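You operate a simulated robot arm through the tools that you are given. There is no shell and no other tool.

You are at the controls of a simulated robot arm. One attempt, no reset.

TASK
Put things in order on the rework bench top. At the end: the orange driver stands where the gold large weight stood; the gold large weight stands on top of the two-bar green key block; two of the brass weights from the rework bench top are on the red reject tray; whatever was shut is shut again. Leave all else as you found it, and nothing knocked over.

Only the result counts: the job must be done as asked and must still hold three seconds after the hand-in. Knocking over, shifting, dropping, spilling or breaking anything else fails it.

THE ROBOT
A 5-joint arm with a two-finger parallel gripper, fixed in place. Base frame: the origin is at the foot of the arm, x ahead of it, y to its left, z up; the work surface is at about z = 0. Lengths are in mm, angles in rad, forces in N, time in s.
With the tool pointing down near the work surface it reaches from about 260 to 680 mm from the base axis. Its first joint turns from -1.152 to 1.152 rad. The tool tilts only in the upright plane through the base axis and itself; it spins freely about its own axis. Payload 2.9 kg.
The tool frame sits at the grasp point between the pads (the TCP): z along the fingers, y along the line on which they close. The tips reach 30 mm beyond it. The gripper opens to 110 mm. The fingers are 20 mm wide and 10 mm thick; the gripper's body (48 by 112 mm) begins 55 mm behind the TCP.
Orientation is that of the tool frame in the base frame, as a unit quaternion [x, y, z, w]. With the fingers straight down and closing along the base's y, the tool's x points along the base's -x, its y along +y and its z along -z.

THE INTERFACE
- The arm moves only by the tool arm_command. Its arguments are lists of equal length, an entry for each row: "delta_pos": the shift along the tool's x, y, z in units of 500 mm (1.0 is 500 mm), a list of three; "rotation": the turn, a rotation vector about the tool's x, y, z in units of 60 degrees (1.0 is 60 degrees), a list of three; "jaw": the opening, from 0 (shut) to 1 (fully open). In form: {"delta_pos": [[dx, dy, dz], ...], "rotation": [[ax, ay, az], ...], "jaw": [jaw, ...]}. A call has 1 to 20 rows; each row is the pose to reach, as a shift and turn from the pose commanded when the call began, along the tool's axes at that moment. A call with a number of a shift or a turn outside -1 to 1 is refused whole. A row lasts 0.2 s, in which the tool goes at most 50 mm and 0.15 rad; a call with a longer step from one row to the next is refused whole, and so is a gripper value outside its range. A pose out of reach is approached as far as the arm can. The call stops where the force on the tool passes 40 N (or 10 N more than at its start, if that is more) or the arm is blocked; 0.2 s more then pass. Each finger travels about 108 mm/s and halts on what it meets, pressing with about 21 N; the grip force reading is that of the motor and also rises with nothing between the fingers. The clock runs only during rows and for 0.2 s after the last one: add rows that repeat a pose to give the fingers time. It gives the time, the measured TCP pose, the force on the tool (base axes), the opening and the grip force at its end, in the units of the frame above (readings bear some noise), with the torque about the TCP (base axes, N m) and any sound that the robot's microphone picked up.
- Cameras (640 x 400 px; columns grow to the right, rows downward): "scene" is fixed at [32.9, -455.4, 592.8]; the picture's right is [0.79, -0.61, 0.00], its down [-0.42, -0.54, -0.73] and it looks along [0.45, 0.58, -0.68] (base axes); focal length 322 px, centre (320, 200). "wrist" rides on the gripper at [72, 17, -103] in the tool frame; the picture's right is [-0.23, 0.97, 0.00], its down [-0.76, -0.18, -0.62] and it looks along [-0.61, -0.14, 0.78] (tool axes); focal length 222 px, centre (320, 200). There is no depth. A picture from a camera that has moved, and an enlarged one, comes with that camera's place and axes in the base frame and with its lens.
- grab_frame(camera): a new picture of that camera. The clock stands still meanwhile.
- close_up(camera, box): a new picture of the part [left, top, right, bottom] of that camera's present view, enlarged. The clock stands still meanwhile.
- job_done(): hands the job in; it is judged then, once.

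Nothing tells you positions but the pictures and the camera data. Unless the task says otherwise, let go and move clear before handing in.

The tools are called after "Request:" as a command line: name --argument value ..., lists and objects as JSON in quotes. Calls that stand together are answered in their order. arm_command: Moves the arm, as the interface text tells. Its arguments: {"type":"object","properties":{"delta_pos":{"type":"array","items":{"type":"array","items":{"type":"number"}}},"rotation":{"type":"array","items":{"type":"array","items":{"type":"number"}}},"jaw":{"type":"array","items":{"type":"number"}}},"required":["delta_pos","rotation","jaw"]} The other tools are called the same way: grab_frame (camera) takes a picture; close_up (camera, box) takes an enlarged picture of a part of a camera's view; job_done () hands the job in.

At the start:

```text
clock: 0.0
tcp_pos: [440.4, 12.5, 251.7]
orientation: [0.001, 1.0, 0.0, 0.0]
ft_force: [0.5, 0.6, 0.5]
moment: [0.0, 0.0, 0.02]
finger_gap: 110.0
finger_force: 0.0
```

scene: 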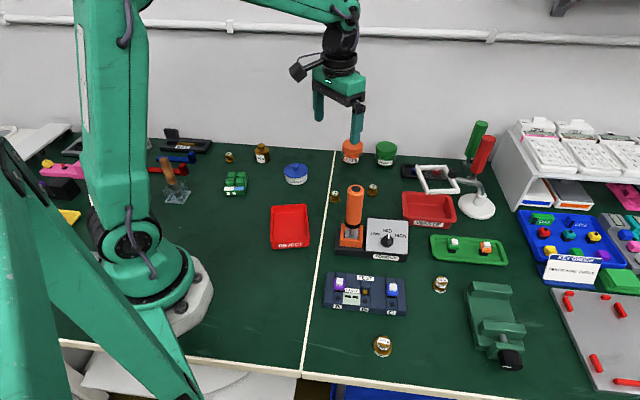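
wrist: 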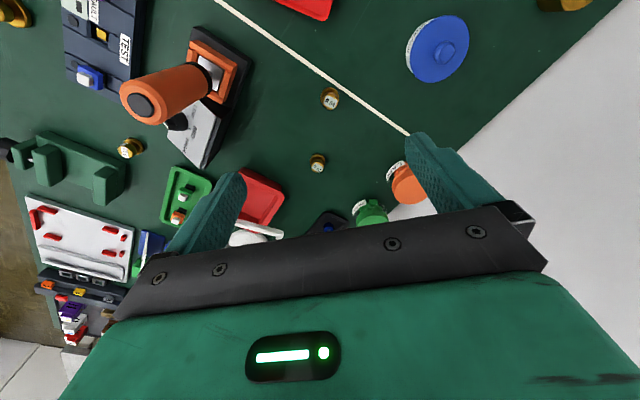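

I see a bench with several brass weights, an orange driver in a holder, a red reject tray, and key blocks. I'll take enlarged pictures to identify each item before moving.

Request:
close_up --camera "scene" --box '[140, 120, 340, 245]'

Request:
close_up --camera "scene" --box '[310, 120, 510, 245]'

Request:
close_up --camera "scene" --box '[310, 230, 550, 380]'

Request:
close_up --camera "scene" --box '[480, 110, 640, 210]'

Request:
close_up --camera "scene" --box '[500, 200, 640, 400]'

Request:
close_up --camera "scene" --box '[0, 110, 200, 235]'

```text
3.20 times, centred on (240, 182) of scene
camera zoom: at [32.9, -455.4, 592.8], right [0.79, -0.61, 0.0], down [-0.42, -0.54, -0.73], along [0.45, 0.58, -0.68], focal length 1031 px, centre (576, 256)
```

zoom: 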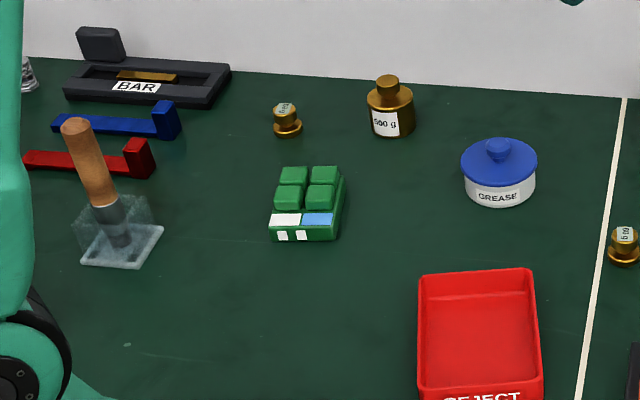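

```text
3.20 times, centred on (410, 182) of scene
camera zoom: at [32.9, -455.4, 592.8], right [0.79, -0.61, 0.0], down [-0.42, -0.54, -0.73], along [0.45, 0.58, -0.68], focal length 1031 px, centre (32, 256)
```

zoom: 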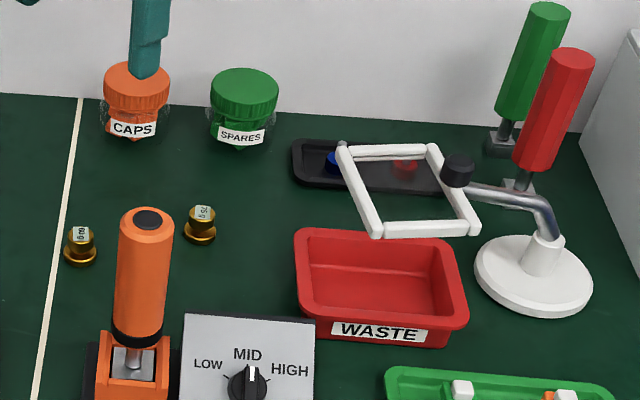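

```text
2.67 times, centred on (430, 305) of scene
camera zoom: at [32.9, -455.4, 592.8], right [0.79, -0.61, 0.0], down [-0.42, -0.54, -0.73], along [0.45, 0.58, -0.68], focal length 859 px, centre (27, -80)
```

zoom: 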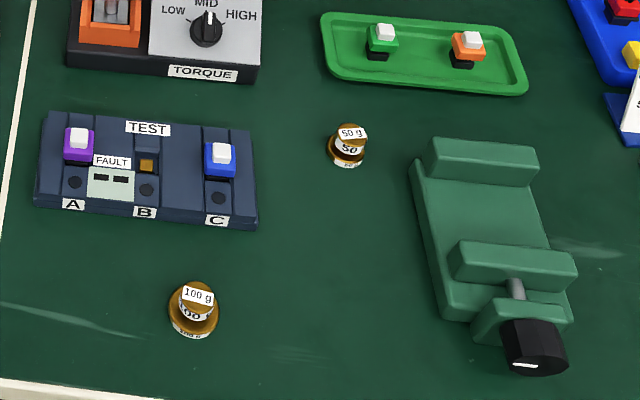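

```text
4.00 times, centred on (560, 160) of scene
camera zoom: at [32.9, -455.4, 592.8], right [0.79, -0.61, 0.0], down [-0.42, -0.54, -0.73], along [0.45, 0.58, -0.68], focal length 1289 px, centre (-640, 360)
```

zoom: 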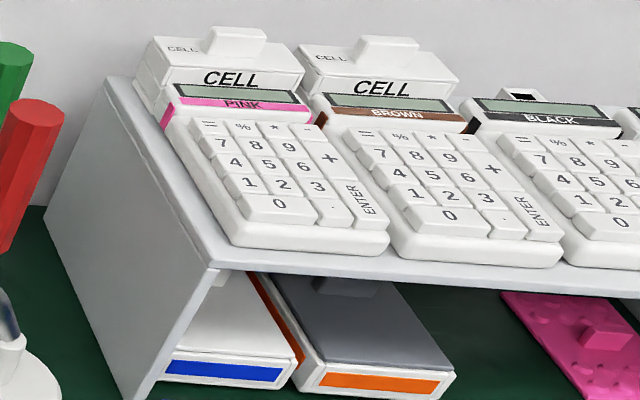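

```text
2.00 times, centred on (570, 300) of scene
camera zoom: at [32.9, -455.4, 592.8], right [0.79, -0.61, 0.0], down [-0.42, -0.54, -0.73], along [0.45, 0.58, -0.68], focal length 644 px, centre (-180, 0)
```

zoom: 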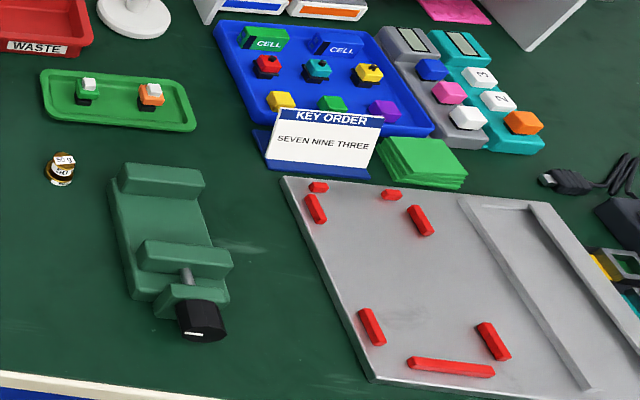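

```text
3.20 times, centred on (100, 172) of scene
camera zoom: at [32.9, -455.4, 592.8], right [0.79, -0.61, 0.0], down [-0.42, -0.54, -0.73], along [0.45, 0.58, -0.68], focal length 1031 px, centre (1024, 288)
```

zoom: 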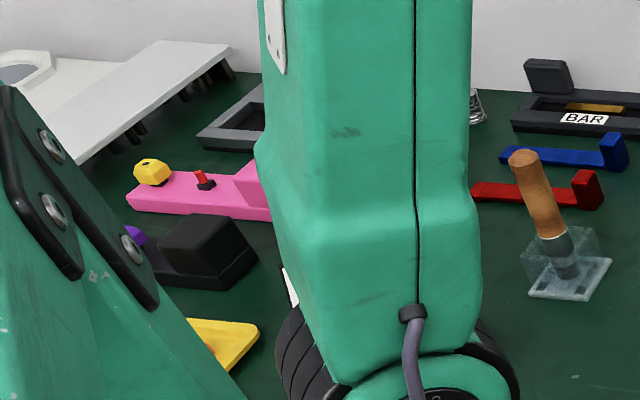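

I take the 500 g piece for the gold large weight and the green 4-key block near (235,183) for the key block. I want higher magnification of these, the driver and its seat before planning.

Request:
close_up --camera "scene" --box '[215, 165, 263, 195]'

Request:
close_up --camera "scene" --box '[216, 135, 280, 175]'

Request:
close_up --camera "scene" --box '[320, 175, 416, 270]'

Request:
close_up --camera "scene" --box '[260, 195, 324, 255]'

Request:
close_up --camera "wrist" --box '[60, 0, 300, 180]'

Request:
close_up --camera "scene" --box '[420, 110, 520, 220]'

Request:
close_up --camera "scene" --box '[140, 120, 220, 210]'

Request:
close_up --camera "scene" --box '[318, 175, 388, 210]'

```text
13.33 times, centred on (239, 180) of scene
camera zoom: at [32.9, -455.4, 592.8], right [0.79, -0.61, 0.0], down [-0.42, -0.54, -0.73], along [0.45, 0.58, -0.68], focal length 4296 px, centre (1400, 467)
```

zoom: 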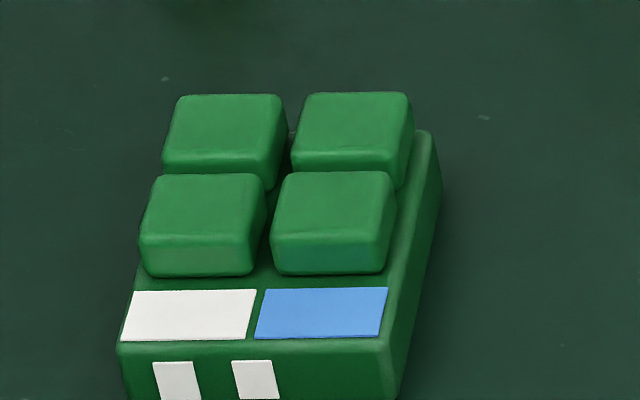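

```text
10.00 times, centred on (248, 155) of scene
camera zoom: at [32.9, -455.4, 592.8], right [0.79, -0.61, 0.0], down [-0.42, -0.54, -0.73], along [0.45, 0.58, -0.68], focal length 3222 px, centre (1040, 650)
```

zoom: 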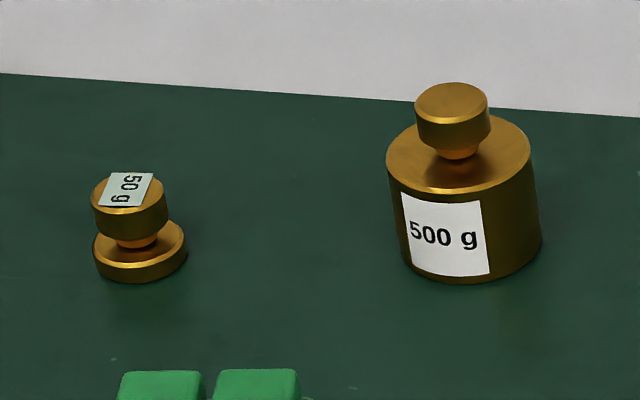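

```text
4.21 times, centred on (368, 222) of scene
camera zoom: at [32.9, -455.4, 592.8], right [0.79, -0.61, 0.0], down [-0.42, -0.54, -0.73], along [0.45, 0.58, -0.68], focal length 1357 px, centre (118, 105)
```

zoom: 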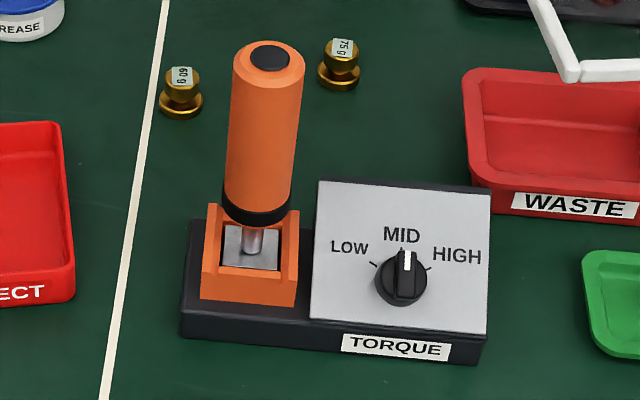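

```text
6.67 times, centred on (292, 225) of scene
camera zoom: at [32.9, -455.4, 592.8], right [0.79, -0.61, 0.0], down [-0.42, -0.54, -0.73], along [0.45, 0.58, -0.68], focal length 2148 px, centre (507, 33)
```

zoom: 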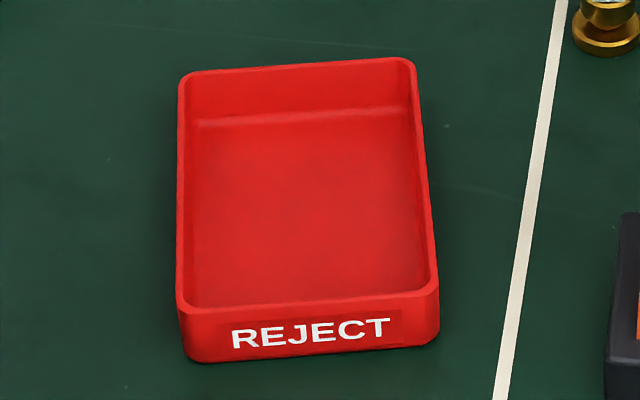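

```text
2.22 times, centred on (180, 90) of wrist
camera zoom: at [367.1, 29.6, 356.8], right [0.23, 0.97, 0.0], down [0.76, -0.18, 0.62], along [0.61, -0.14, -0.78], focal length 494 px, centre (631, 444)
```

zoom: 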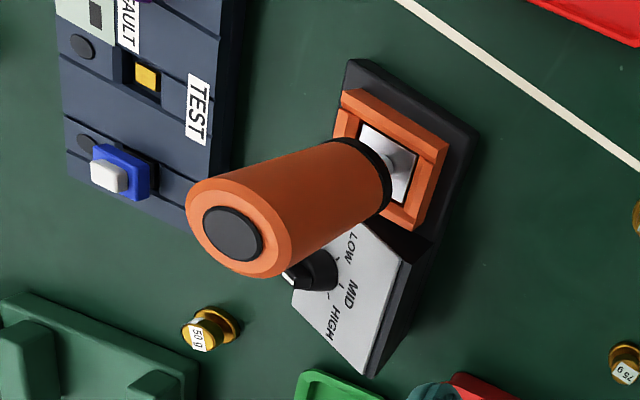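

```text
3.64 times, centred on (470, 165) of scene
camera zoom: at [32.9, -455.4, 592.8], right [0.79, -0.61, 0.0], down [-0.42, -0.54, -0.73], along [0.45, 0.58, -0.68], focal length 1172 px, centre (-226, 327)
```

zoom: 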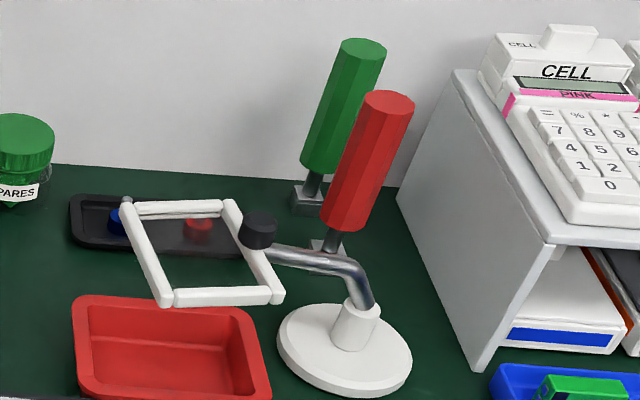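

```text
4.44 times, centred on (180, 165) of scene
camera zoom: at [32.9, -455.4, 592.8], right [0.79, -0.61, 0.0], down [-0.42, -0.54, -0.73], along [0.45, 0.58, -0.68], focal length 1432 px, centre (942, 356)
```

zoom: 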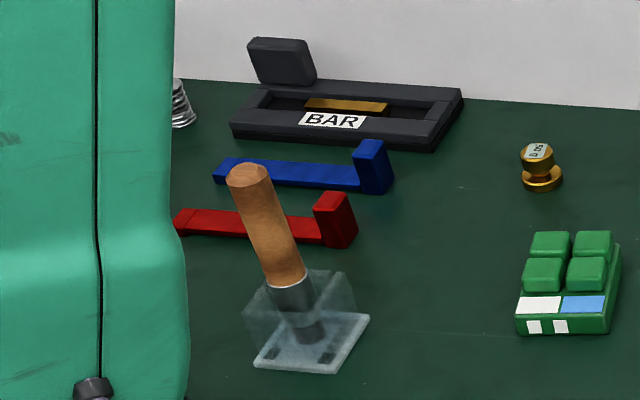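

```text
9.14 times, centred on (353, 192) of scene
camera zoom: at [32.9, -455.4, 592.8], right [0.79, -0.61, 0.0], down [-0.42, -0.54, -0.73], along [0.45, 0.58, -0.68], focal length 2946 px, centre (18, 269)
```

zoom: 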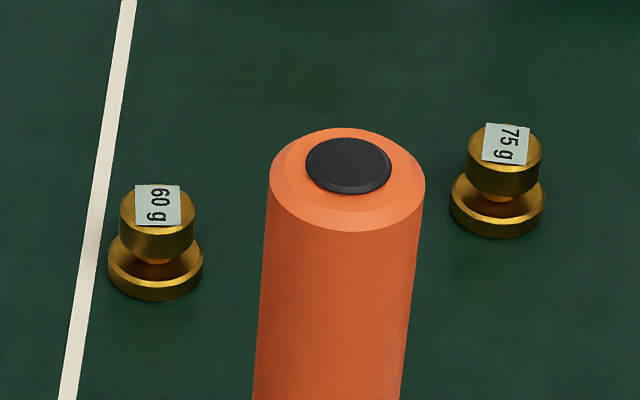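

I take the gold 500 g weight to be near (395, 304), the two-bar green block near (272, 236), the driver near (389, -115) and the reject tray near (302, 11). I'll move high above the left side to look at the weight and block with the wrist camera.

Request:
arm_command --delta_pos '[[0.047, 0.064, 0.017], [0.093, 0.128, 0.035], [0.14, 0.192, 0.052], [0.187, 0.256, 0.069], [0.233, 0.32, 0.087], [0.28, 0.384, 0.104], [0.28, 0.384, 0.104]]' --rotation '[[0, 0, -0.13], [0, 0, -0.26], [0, 0, -0.39], [0, 0, -0.52], [0, 0, -0.65], [0, 0, -0.78], [0, 0, -0.78]]' --jaw '[1, 1, 1, 1, 1, 1, 1]'

Request:
grab_frame --camera "wrist"

Request:
grab_frame --camera "scene"

```text
clock: 1.6
tcp_pos: [300.6, 205.1, 200.2]
orientation: [-0.398, 0.918, -0.001, 0.0]
ft_force: [-0.3, 1.3, 0.7]
moment: [-0.05, -0.04, 0.0]
finger_gap: 110.0
finger_force: 0.0
```

```text
taken
camera wrist: at [237.5, 162.8, 304.1], right [-0.56, 0.83, 0.0], down [0.65, 0.43, 0.62], along [0.52, 0.35, -0.78], focal length 222 px, centre (320, 200)
```

wrist: 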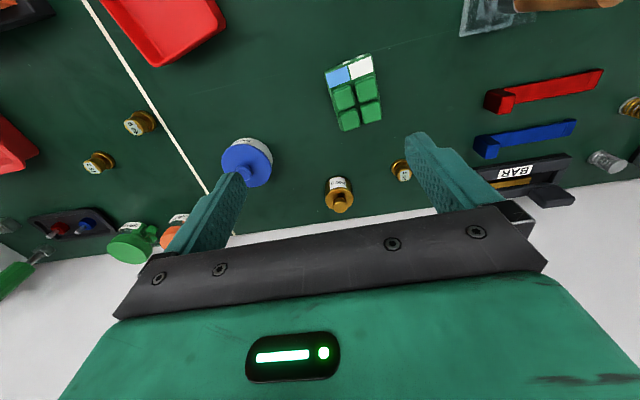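

```text
taken
```

scene: 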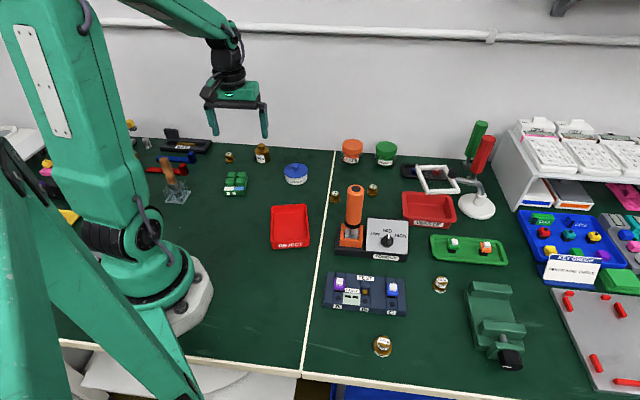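

The block and weight are both visible in the wrist view. I'll enlarge them to triangulate their places and heights.

Request:
close_up --camera "wrist" --box '[310, 40, 406, 140]'

Request:
close_up --camera "wrist" --box '[300, 150, 420, 225]'

Request:
close_up --camera "wrist" --box '[60, 0, 260, 125]'

Request:
close_up --camera "scene" --box '[205, 160, 269, 200]'

Request:
close_up --camera "scene" --box '[0, 110, 200, 235]'

```text
4.00 times, centred on (358, 90) of wrist
camera zoom: at [237.5, 162.8, 304.1], right [-0.56, 0.83, 0.0], down [0.65, 0.43, 0.62], along [0.52, 0.35, -0.78], focal length 888 px, centre (168, 640)
```

zoom: 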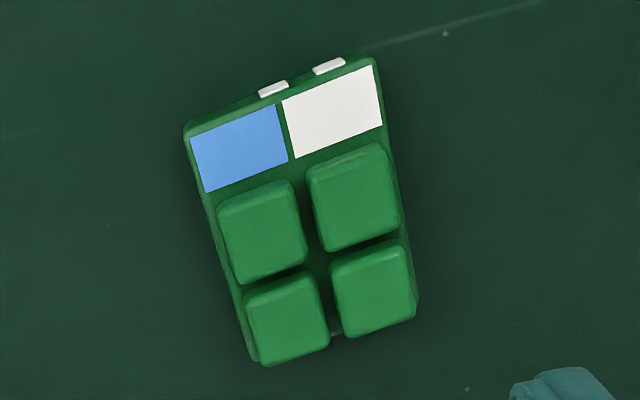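

```text
5.33 times, centred on (360, 188) of wrist
camera zoom: at [237.5, 162.8, 304.1], right [-0.56, 0.83, 0.0], down [0.65, 0.43, 0.62], along [0.52, 0.35, -0.78], focal length 1185 px, centre (107, 267)
```

zoom: 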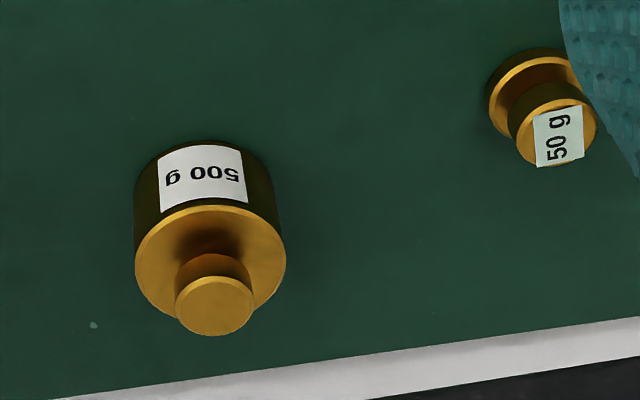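

```text
3.20 times, centred on (160, 62) of wrist
camera zoom: at [237.5, 162.8, 304.1], right [-0.56, 0.83, 0.0], down [0.65, 0.43, 0.62], along [0.52, 0.35, -0.78], focal length 711 px, centre (832, 640)
```

zoom: 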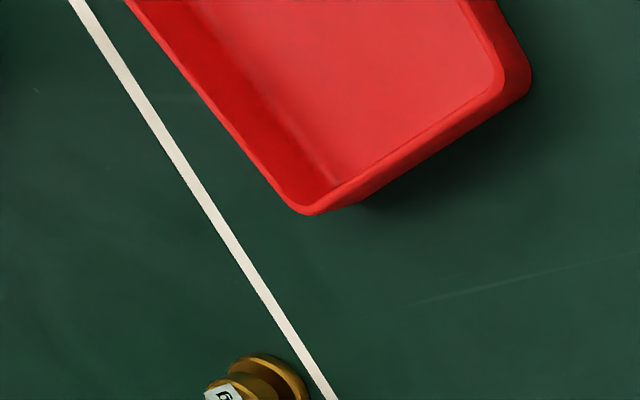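

```text
10.00 times, centred on (237, 180) of scene
camera zoom: at [32.9, -455.4, 592.8], right [0.79, -0.61, 0.0], down [-0.42, -0.54, -0.73], along [0.45, 0.58, -0.68], focal length 3222 px, centre (1150, 400)
```

zoom: 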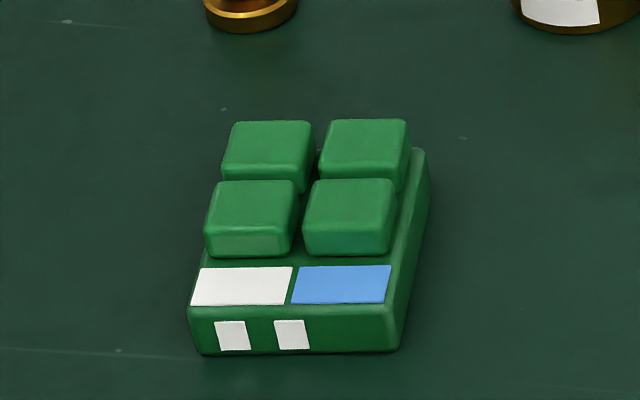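

```text
3.20 times, centred on (100, 172) of scene
camera zoom: at [32.9, -455.4, 592.8], right [0.79, -0.61, 0.0], down [-0.42, -0.54, -0.73], along [0.45, 0.58, -0.68], focal length 1031 px, centre (1024, 288)
```

zoom: 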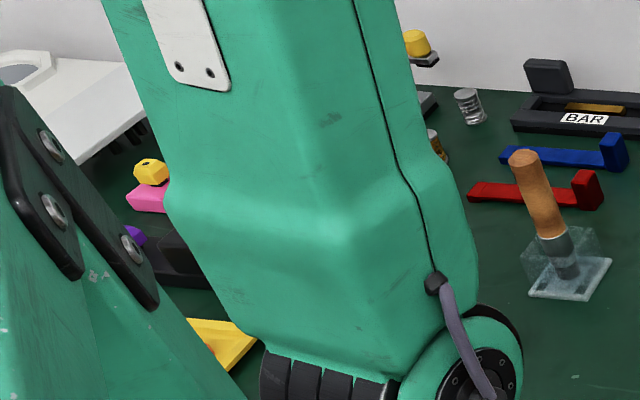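

The key tops come out centred near (276, 243) at z about 23, and the gold weight near (397, 308), about 48 tall and 46 across. I'll hover over the weight and check my alignment.

Request:
arm_command --delta_pos '[[-0.0707, 0, 0.025], [-0.1413, 0, 0.05], [-0.212, 0, 0.075], [-0.2826, 0.0007, 0.1], [-0.2826, 0.0007, 0.1]]' --rotation '[[0, 0, 0], [0, 0, 0], [0, 0, 0], [0, 0, 0], [0, 0, 0]]' --jaw '[1, 1, 1, 1, 1]'

Request:
grab_frame --camera "wrist"

Request:
grab_frame --camera "scene"

```text
clock: 2.8
tcp_pos: [398.2, 310.3, 149.7]
orientation: [-0.397, 0.918, 0.0, 0.0]
ft_force: [0.2, 0.2, 0.2]
moment: [-0.02, -0.02, -0.03]
finger_gap: 110.2
finger_force: 0.0
```

```text
taken
camera wrist: at [334.6, 267.1, 253.9], right [-0.55, 0.83, 0.0], down [0.65, 0.43, 0.62], along [0.52, 0.35, -0.78], focal length 222 px, centre (320, 200)
```

wrist: 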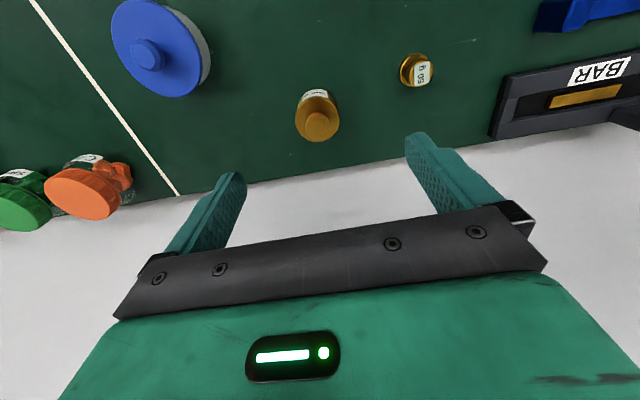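

```text
taken
```

scene: 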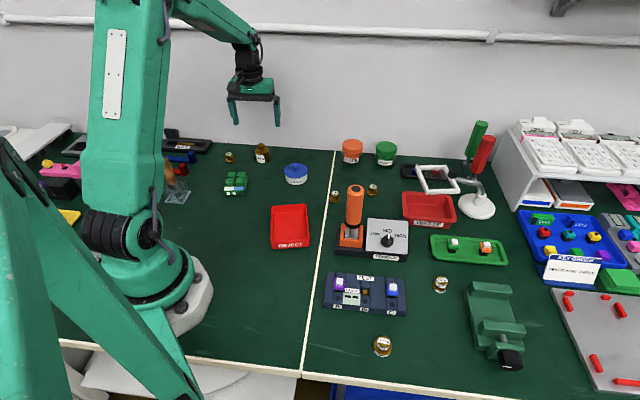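

The weight sits directly under the jaws, at about (396.5, 308.5). I'll narrow the jaws to stay well clear of the 50 g neighbour, and lower around the body.

Request:
arm_command --delta_pos '[[0.005, 0, 0], [0.005, 0, 0.08], [0.005, 0, 0.16], [0.005, 0, 0.2234], [0.005, 0, 0.2234]]' --rotation '[[0, 0, 0], [0, 0, 0], [0, 0, 0], [0, 0, 0], [0, 0, 0]]' --jaw '[0.75, 0.75, 0.75, 0.75, 0.75]'

Request:
grab_frame --camera "wrist"

Request:
close_up --camera "scene" --box '[200, 110, 312, 180]'

```text
clock: 4.0
tcp_pos: [395.2, 307.0, 38.1]
orientation: [-0.397, 0.918, -0.001, 0.0]
ft_force: [0.2, 0.2, -0.7]
moment: [0.01, 0.0, 0.02]
finger_gap: 82.4
finger_force: 0.0
```

```text
taken
camera wrist: at [332.4, 265.1, 142.8], right [-0.55, 0.83, 0.0], down [0.65, 0.43, 0.62], along [0.52, 0.35, -0.78], focal length 222 px, centre (320, 200)
```

wrist: 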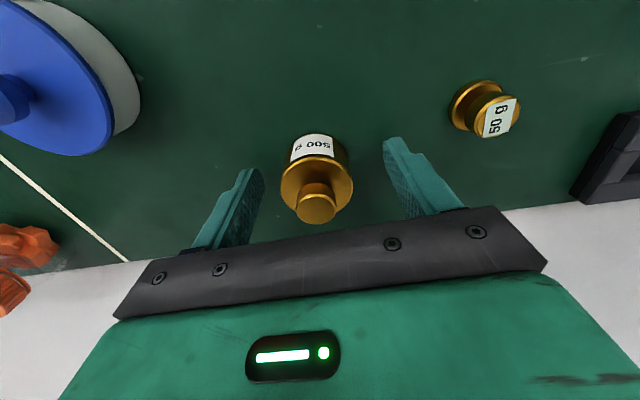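

```text
5.71 times, centred on (256, 145) of scene
camera zoom: at [32.9, -455.4, 592.8], right [0.79, -0.61, 0.0], down [-0.42, -0.54, -0.73], along [0.45, 0.58, -0.68], focal length 1841 px, centre (686, 514)
```

zoom: 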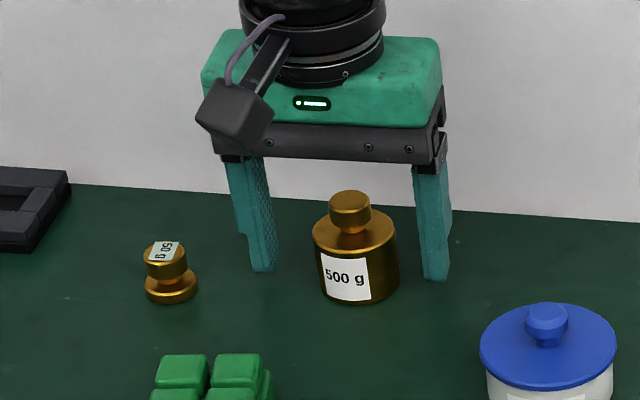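

The jaws are around the weight with clear space. I'll zoom to check centring across the fingers before I close.

Request:
close_up --camera "wrist" --box '[240, 110, 400, 240]'

```text
3.08 times, centred on (320, 175) of wrist
camera zoom: at [332.4, 265.1, 142.8], right [-0.55, 0.83, 0.0], down [0.65, 0.43, 0.62], along [0.52, 0.35, -0.78], focal length 684 px, centre (320, 277)
```

zoom: 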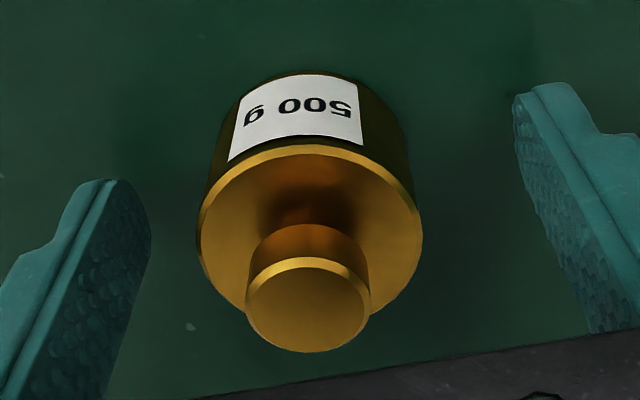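

The weight's centre reads about (398, 307), some 2-3 mm off the jaw centre. I'll correct that small offset, then close on the body.

Request:
arm_command --delta_pos '[[-0.0042, -0.0036, 0], [-0.0042, -0.0036, 0], [-0.0042, -0.0036, 0], [-0.0042, -0.0036, 0], [-0.0042, -0.0036, 0]]' --rotation '[[0, 0, 0], [0, 0, 0], [0, 0, 0], [0, 0, 0], [0, 0, 0]]' --jaw '[0.75, 0.55, 0.35, 0.35, 0.35]'

```text
clock: 5.2
tcp_pos: [399.0, 306.6, 39.9]
orientation: [-0.397, 0.918, 0.0, 0.0]
ft_force: [2.3, -2.6, 0.6]
moment: [-0.05, -0.09, 0.02]
finger_gap: 43.5
finger_force: 21.3
```

The gold weight is gripped (43.5 mm gap). I'll lift it straight up.

Request:
arm_command --delta_pos '[[0, 0, -0.04], [0, 0, -0.12], [0, 0, -0.2], [0, 0, -0.24], [0, 0, -0.24]]' --rotation '[[0, 0, 0], [0, 0, 0], [0, 0, 0], [0, 0, 0], [0, 0, 0]]' --jaw '[0.3, 0.3, 0.3, 0.3, 0.3]'

Request:
grab_frame --camera "wrist"

```text
clock: 6.4
tcp_pos: [397.4, 307.2, 158.0]
orientation: [-0.397, 0.918, 0.001, 0.0]
ft_force: [1.0, -0.8, -4.8]
moment: [0.0, 0.03, 0.03]
finger_gap: 43.4
finger_force: 20.8
```

```text
taken
camera wrist: at [335.3, 265.2, 263.0], right [-0.55, 0.83, 0.0], down [0.65, 0.43, 0.62], along [0.52, 0.35, -0.78], focal length 222 px, centre (320, 200)
```

wrist: 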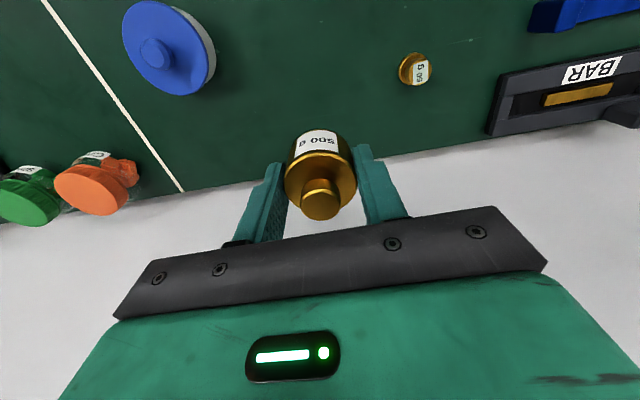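

The hand carries about 0.5 kg, so the gold weight is secure. I'll carry it over the green two-bar block and stop high to check alignment.

Request:
arm_command --delta_pos '[[0.065, 0.0227, 0.0], [0.13, 0.0453, 0.03], [0.195, 0.068, 0.06], [0.2606, 0.0906, 0.09], [0.2606, 0.0906, 0.116], [0.2606, 0.0906, 0.116]]' --rotation '[[0, 0, 0], [0, 0, 0], [0, 0, 0], [0, 0, 0], [0, 0, 0], [0, 0, 0]]' --jaw '[0.3, 0.3, 0.3, 0.3, 0.3, 0.3]'

Request:
grab_frame --camera "wrist"

Request:
close_up --camera "scene" --box '[180, 110, 292, 210]'

```text
clock: 7.8
tcp_pos: [275.1, 243.1, 100.6]
orientation: [-0.398, 0.918, 0.0, 0.0]
ft_force: [0.0, 0.6, -4.7]
moment: [0.0, 0.01, 0.01]
finger_gap: 43.3
finger_force: 21.3
```

```text
taken
camera wrist: at [213.1, 200.7, 205.3], right [-0.55, 0.83, 0.0], down [0.65, 0.43, 0.62], along [0.52, 0.35, -0.78], focal length 222 px, centre (320, 200)
```

wrist: 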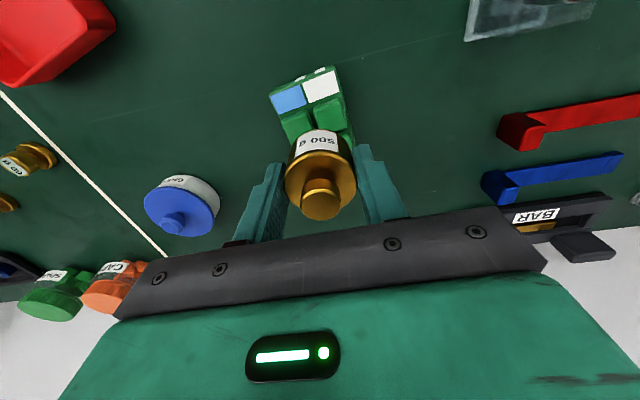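

```text
4.00 times, centred on (236, 160) of scene
camera zoom: at [32.9, -455.4, 592.8], right [0.79, -0.61, 0.0], down [-0.42, -0.54, -0.73], along [0.45, 0.58, -0.68], focal length 1289 px, centre (656, 360)
```

zoom: 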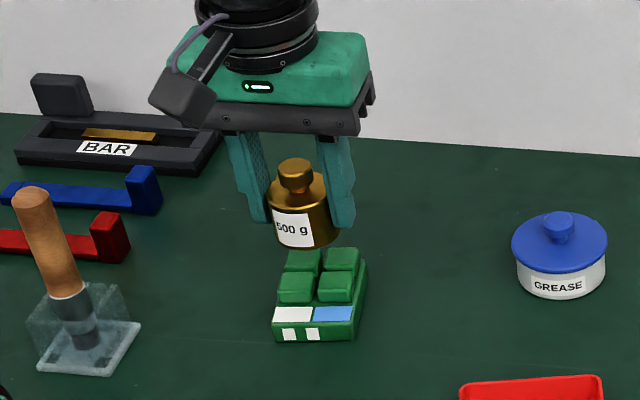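

The weight is right above the keys, with the key-top centre at about (276, 243). I'll lower to just above the keys.

Request:
arm_command --delta_pos '[[0, 0, 0.04], [-0.001, 0, 0.066], [-0.001, 0, 0.066]]' --rotation '[[0, 0, 0], [0, 0, 0], [0, 0, 0]]' --jaw '[0.3, 0.3, 0.3]'

Request:
close_up --camera "scene" --box '[204, 140, 268, 200]'

Request:
close_up --camera "wrist" --box '[240, 60, 400, 240]'

```text
clock: 8.6
tcp_pos: [275.8, 242.8, 68.0]
orientation: [-0.396, 0.918, 0.0, 0.0]
ft_force: [-2.6, -3.2, 14.2]
moment: [-0.01, 0.14, 0.1]
finger_gap: 43.5
finger_force: 20.7
```

```text
6.67 times, centred on (236, 170) of scene
camera zoom: at [32.8, -455.4, 592.7], right [0.79, -0.61, 0.0], down [-0.42, -0.54, -0.73], along [0.45, 0.58, -0.68], focal length 2148 px, centre (880, 400)
```

zoom: 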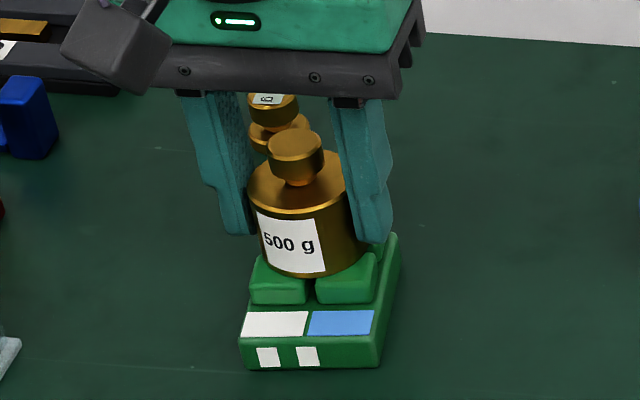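

```text
2.22 times, centred on (320, 150) of wrist
camera zoom: at [213.8, 201.4, 172.4], right [-0.55, 0.83, 0.0], down [0.65, 0.43, 0.63], along [0.52, 0.35, -0.78], focal length 494 px, centre (320, 311)
```

zoom: 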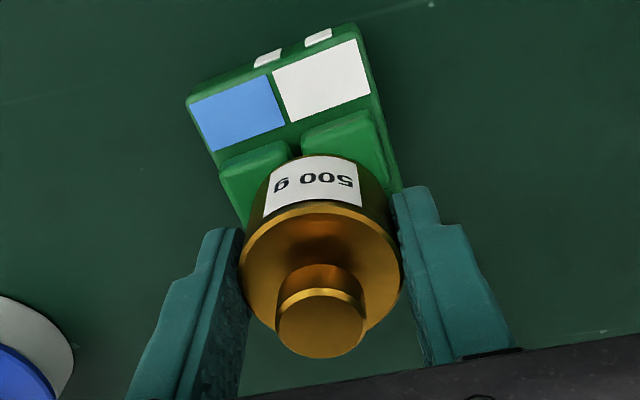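

Contact came a bit early: the keys' tops are near z = 29 and I'm pressing about 19 N. The weight looks centred on the four keys, so I'll ease up slightly to take off the pressure before I let go.

Request:
arm_command --delta_pos '[[0, 0, -0.002], [0, 0, -0.002]]' --rotation '[[0, 0, 0], [0, 0, 0]]' --jaw '[0.3, 0.3]'

```text
clock: 9.2
tcp_pos: [275.2, 243.7, 67.0]
orientation: [-0.397, 0.918, 0.0, 0.0]
ft_force: [0.4, 0.9, -1.0]
moment: [0.05, -0.08, 0.01]
finger_gap: 43.1
finger_force: 20.2
```

The weight is now nearly fully borne by the block. I'll open the jaws and rise straight up.

Request:
arm_command --delta_pos '[[0, 0, 0], [0, 0, 0], [0, 0, 0], [0, 0, -0.05], [0, 0, -0.13], [0, 0, -0.22], [0, 0, -0.22]]' --rotation '[[0, 0, 0], [0, 0, 0], [0, 0, 0], [0, 0, 0], [0, 0, 0], [0, 0, 0], [0, 0, 0]]' --jaw '[0.48, 0.65, 0.7, 0.7, 0.7, 0.7, 0.7]'

Request:
close_up --camera "scene" --box '[204, 140, 268, 200]'

Request:
grab_frame --camera "wrist"

```text
clock: 10.8
tcp_pos: [275.5, 243.3, 178.5]
orientation: [-0.397, 0.918, 0.001, 0.0]
ft_force: [1.1, -0.1, 0.9]
moment: [0.0, -0.01, -0.02]
finger_gap: 77.1
finger_force: 0.0
```

```text
6.67 times, centred on (236, 170) of scene
camera zoom: at [32.9, -455.4, 592.8], right [0.79, -0.61, 0.0], down [-0.42, -0.54, -0.73], along [0.45, 0.58, -0.68], focal length 2148 px, centre (880, 400)
```

zoom: 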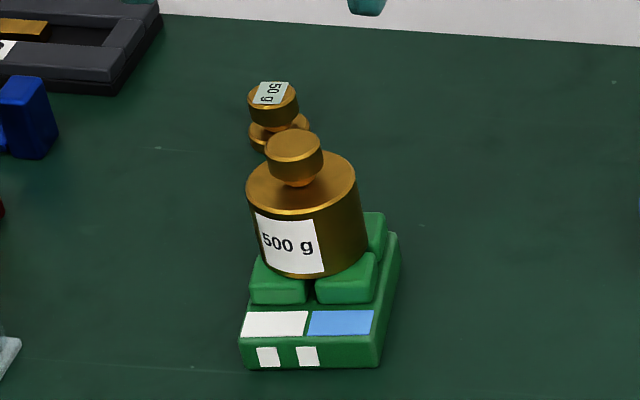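

```text
taken
camera wrist: at [212.6, 201.0, 283.6], right [-0.55, 0.83, 0.0], down [0.65, 0.43, 0.62], along [0.52, 0.35, -0.78], focal length 222 px, centre (320, 200)
```

wrist: 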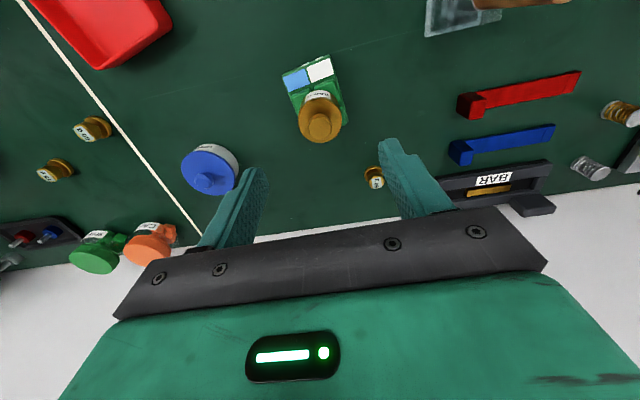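

The gold weight stands on the four keys of the green block. I'll check it closely from the wrist before going for the driver.

Request:
close_up --camera "wrist" --box '[270, 40, 366, 150]'

Request:
close_up --camera "wrist" --box '[0, 0, 200, 125]'

```text
3.64 times, centred on (318, 95) of wrist
camera zoom: at [212.6, 201.0, 283.6], right [-0.55, 0.83, 0.0], down [0.65, 0.43, 0.62], along [0.52, 0.35, -0.78], focal length 808 px, centre (327, 582)
```

zoom: 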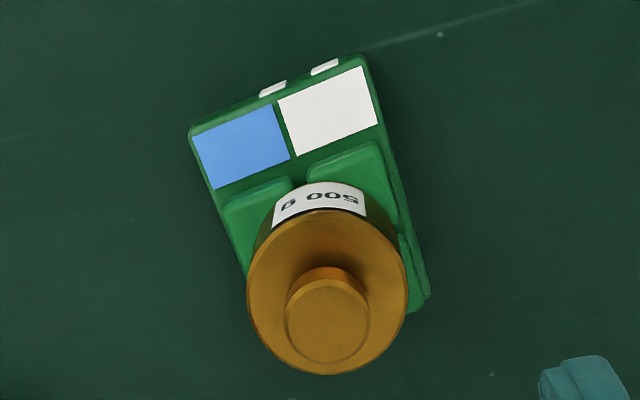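

```text
3.20 times, centred on (100, 62) of wrist
camera zoom: at [212.6, 201.0, 283.6], right [-0.55, 0.83, 0.0], down [0.65, 0.43, 0.62], along [0.52, 0.35, -0.78], focal length 711 px, centre (1024, 640)
```

zoom: 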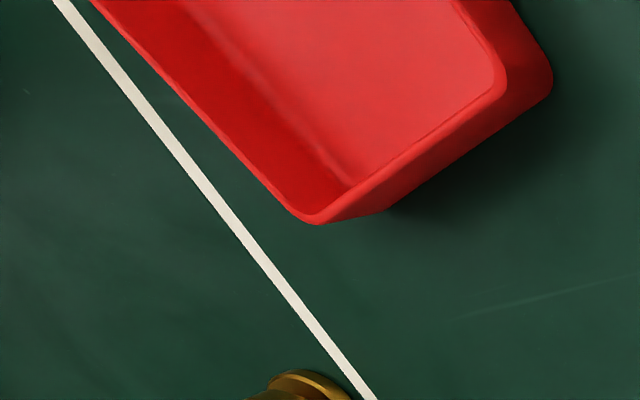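

The weight sits upright on all four keys. Next is the orange driver near (389, -115), whose top is about z = 171; I'll rise to z = 260 first and travel over it.

Request:
arm_command --delta_pos '[[0, 0, -0.08], [0, 0, -0.163], [0.041, -0.073, -0.163], [0.082, -0.146, -0.163], [0.122, -0.218, -0.163], [0.163, -0.291, -0.163], [0.204, -0.364, -0.163], [0.245, -0.437, -0.163], [0.286, -0.51, -0.163], [0.326, -0.583, -0.163], [0.367, -0.6554, -0.163], [0.367, -0.6554, -0.163]]' --rotation '[[0, 0, 0], [0, 0, 0], [0, 0, 0], [0, 0, 0], [0, 0, 0], [0, 0, 0], [0, 0, 0], [0, 0, 0], [0, 0, 0], [0, 0, 0], [0, 0, 0], [0, 0, 0]]' --jaw '[0.7, 0.7, 0.7, 0.7, 0.7, 0.7, 0.7, 0.7, 0.7, 0.7, 0.7, 0.7]'

Request:
grab_frame --camera "wrist"

Request:
grab_frame --camera "scene"

```text
clock: 13.4
tcp_pos: [389.0, -115.4, 261.0]
orientation: [-0.398, 0.918, 0.001, 0.0]
ft_force: [0.2, 0.1, 0.5]
moment: [-0.02, 0.03, 0.04]
finger_gap: 76.8
finger_force: 0.1
```

```text
taken
camera wrist: at [325.8, -157.6, 364.4], right [-0.55, 0.83, 0.0], down [0.65, 0.43, 0.62], along [0.52, 0.35, -0.78], focal length 222 px, centre (320, 200)
```

wrist: 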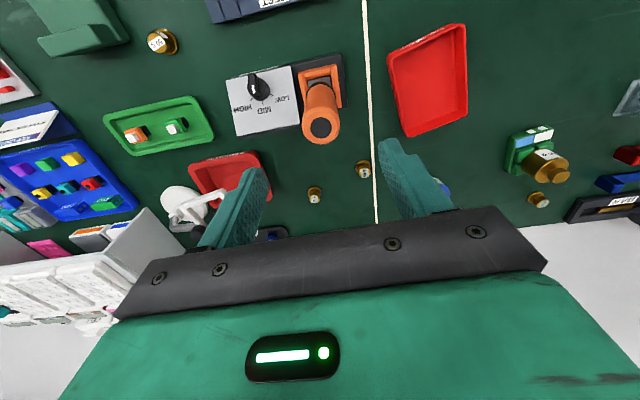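

```text
taken
```

scene: 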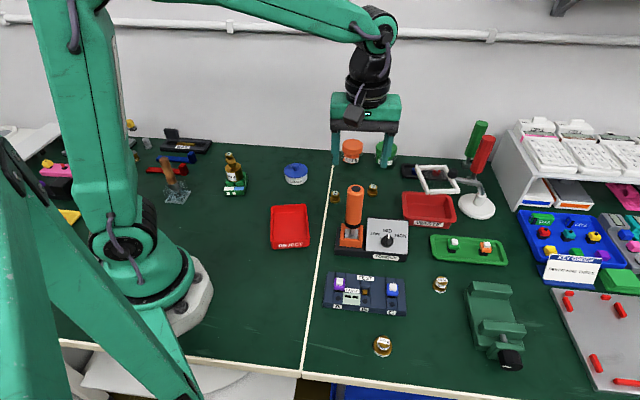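

Request:
close_up --camera "wrist" --box '[270, 45, 370, 155]'

Request:
close_up --camera "scene" --box '[330, 210, 378, 250]'

Request:
close_up --camera "scene" --box '[200, 130, 280, 210]'

```text
3.64 times, centred on (320, 100) of wrist
camera zoom: at [325.8, -157.6, 364.4], right [-0.55, 0.83, 0.0], down [0.65, 0.43, 0.62], along [0.52, 0.35, -0.78], focal length 808 px, centre (320, 564)
```

zoom: 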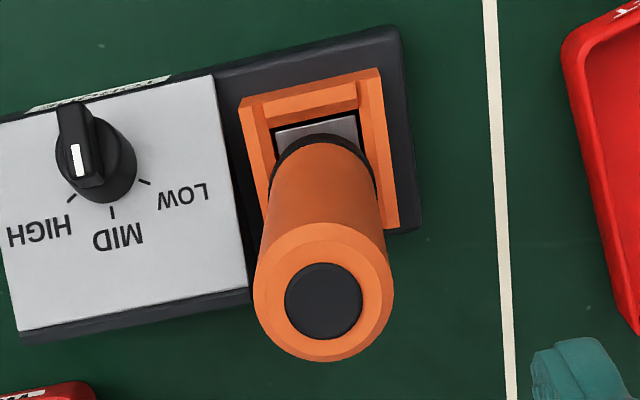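

```text
10.00 times, centred on (354, 230) of scene
camera zoom: at [32.9, -455.4, 592.8], right [0.79, -0.61, 0.0], down [-0.42, -0.54, -0.73], along [0.45, 0.58, -0.68], focal length 3222 px, centre (-20, -100)
```

zoom: 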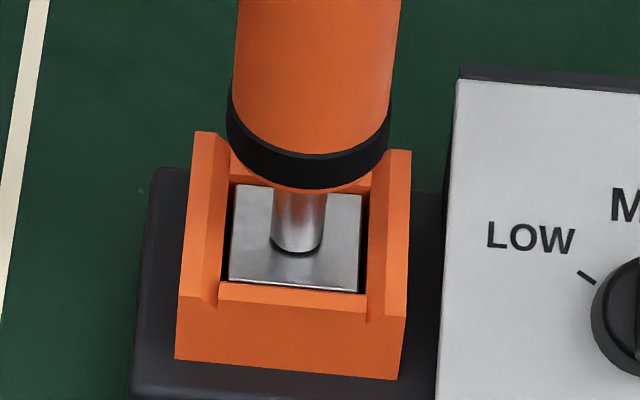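

```text
5.00 times, centred on (240, 170) of scene
camera zoom: at [32.9, -455.4, 592.8], right [0.79, -0.61, 0.0], down [-0.42, -0.54, -0.73], along [0.45, 0.58, -0.68], focal length 1611 px, centre (720, 350)
```

zoom: 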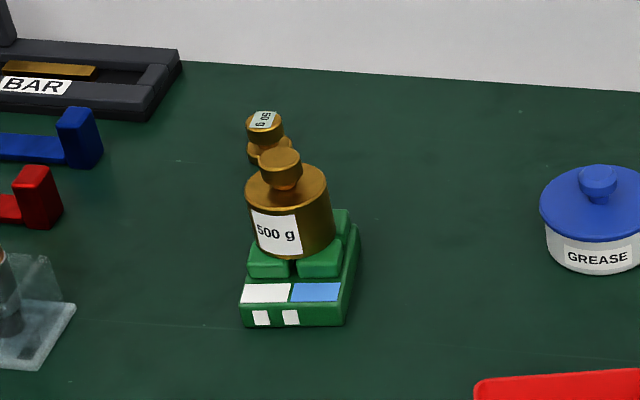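

The driver's square metal foot sits in the orange cradle; I read its axis near (385, -118) with the top at about z = 175. I'll lower the open jaws around the upper handle.

Request:
arm_command --delta_pos '[[0.0081, 0.0025, 0.03], [0.0081, 0.0025, 0.09], [0.0081, 0.0025, 0.15], [0.0081, 0.0025, 0.21], [0.0081, 0.0025, 0.252], [0.0081, 0.0025, 0.252]]' --rotation '[[0, 0, 0], [0, 0, 0], [0, 0, 0], [0, 0, 0], [0, 0, 0], [0, 0, 0]]' --jaw '[0.7, 0.7, 0.7, 0.7, 0.7, 0.7]'

Request:
grab_frame --camera "wrist"

Request:
close_up --camera "scene" --box '[300, 110, 428, 260]'

```text
clock: 14.8
tcp_pos: [385.0, -116.2, 135.1]
orientation: [-0.397, 0.918, 0.001, -0.001]
ft_force: [0.2, -0.1, 0.5]
moment: [0.01, -0.02, 0.0]
finger_gap: 77.0
finger_force: 0.0
```

```text
taken
camera wrist: at [322.5, -158.6, 238.9], right [-0.55, 0.83, 0.0], down [0.65, 0.43, 0.62], along [0.52, 0.35, -0.78], focal length 222 px, centre (320, 200)
```

wrist: 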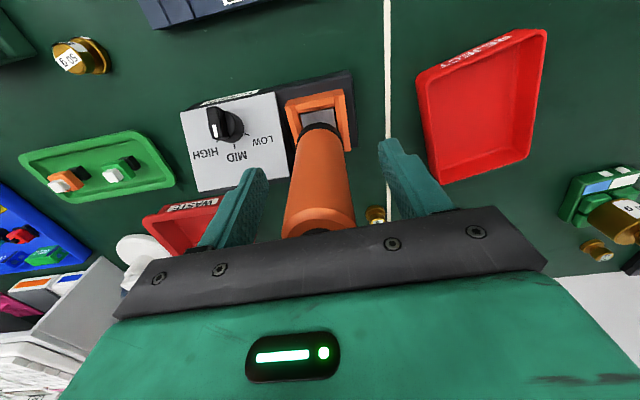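

```text
2.67 times, centred on (364, 185) of scene
camera zoom: at [32.9, -455.4, 592.8], right [0.79, -0.61, 0.0], down [-0.42, -0.54, -0.73], along [0.45, 0.58, -0.68], focal length 859 px, centre (203, 240)
```

zoom: 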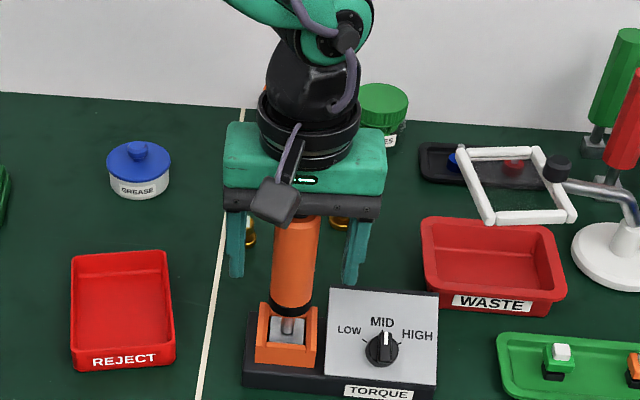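

The jaws straddle the handle evenly. I'll close on it.

Request:
arm_command --delta_pos '[[0, 0, 0], [0, 0, 0], [0, 0, 0], [0, 0, 0]]' --rotation '[[0, 0, 0], [0, 0, 0], [0, 0, 0], [0, 0, 0]]' --jaw '[0.5, 0.25, 0.2, 0.2]'

```text
clock: 15.8
tcp_pos: [384.7, -117.1, 135.4]
orientation: [-0.397, 0.918, 0.0, 0.0]
ft_force: [-0.7, 0.3, 0.2]
moment: [0.06, 0.07, 0.0]
finger_gap: 33.1
finger_force: 21.0
```

The driver is gripped (33 mm). I'll lift slowly at first and watch the force.

Request:
arm_command --delta_pos '[[0, 0, -0.02], [0, 0, -0.04], [0, 0, -0.04]]' --rotation '[[0, 0, 0], [0, 0, 0], [0, 0, 0]]' --jaw '[0.2, 0.2, 0.2]'

Request:
close_up --camera "scene" --box '[300, 110, 428, 260]'

```text
clock: 16.6
tcp_pos: [386.5, -116.1, 153.6]
orientation: [-0.397, 0.918, 0.0, 0.0]
ft_force: [0.3, -0.2, -1.3]
moment: [-0.02, 0.0, -0.01]
finger_gap: 33.4
finger_force: 21.0
```

```text
2.67 times, centred on (364, 185) of scene
camera zoom: at [32.9, -455.4, 592.8], right [0.79, -0.61, 0.0], down [-0.42, -0.54, -0.73], along [0.45, 0.58, -0.68], focal length 859 px, centre (203, 240)
```

zoom: 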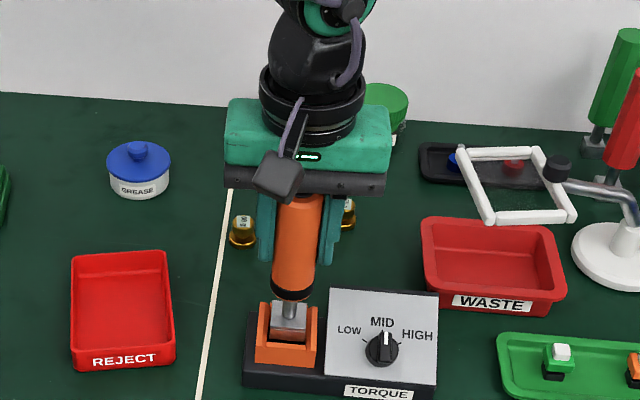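

The driver comes out freely, weighing around 0.15 kg. I'll continue up to travel height.

Request:
arm_command --delta_pos '[[0, 0, -0.07], [0, 0, -0.14], [0, 0, -0.21], [0, 0, -0.21]]' --rotation '[[0, 0, 0], [0, 0, 0], [0, 0, 0], [0, 0, 0]]' --jaw '[0.2, 0.2, 0.2, 0.2]'

Request:
close_up --camera "scene" --box '[300, 60, 428, 260]'

Request:
grab_frame --camera "wrist"

```text
clock: 17.6
tcp_pos: [387.0, -117.0, 260.1]
orientation: [-0.397, 0.918, 0.0, 0.0]
ft_force: [0.4, 0.4, -3.0]
moment: [0.01, 0.01, 0.0]
finger_gap: 33.9
finger_force: 21.1
```

```text
2.00 times, centred on (364, 160) of scene
camera zoom: at [32.9, -455.4, 592.8], right [0.79, -0.61, 0.0], down [-0.42, -0.54, -0.73], along [0.45, 0.58, -0.68], focal length 644 px, centre (232, 280)
```

zoom: 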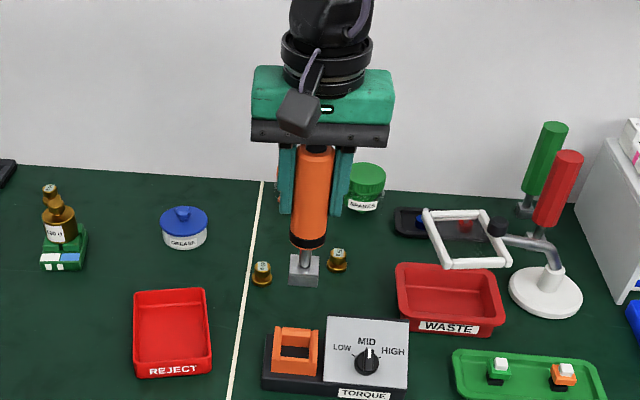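

```text
taken
camera wrist: at [323.8, -158.7, 364.0], right [-0.55, 0.83, 0.0], down [0.65, 0.43, 0.62], along [0.52, 0.35, -0.78], focal length 222 px, centre (320, 200)
```

wrist: 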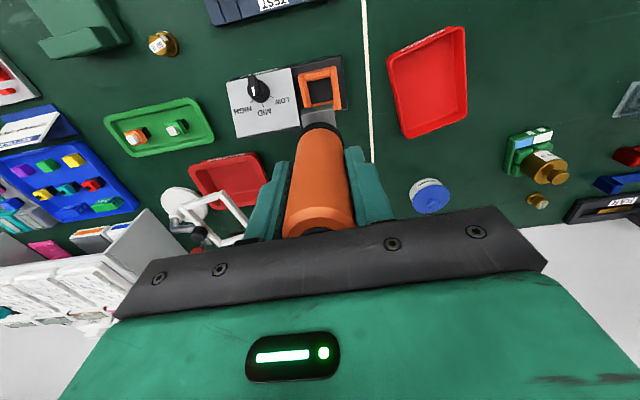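

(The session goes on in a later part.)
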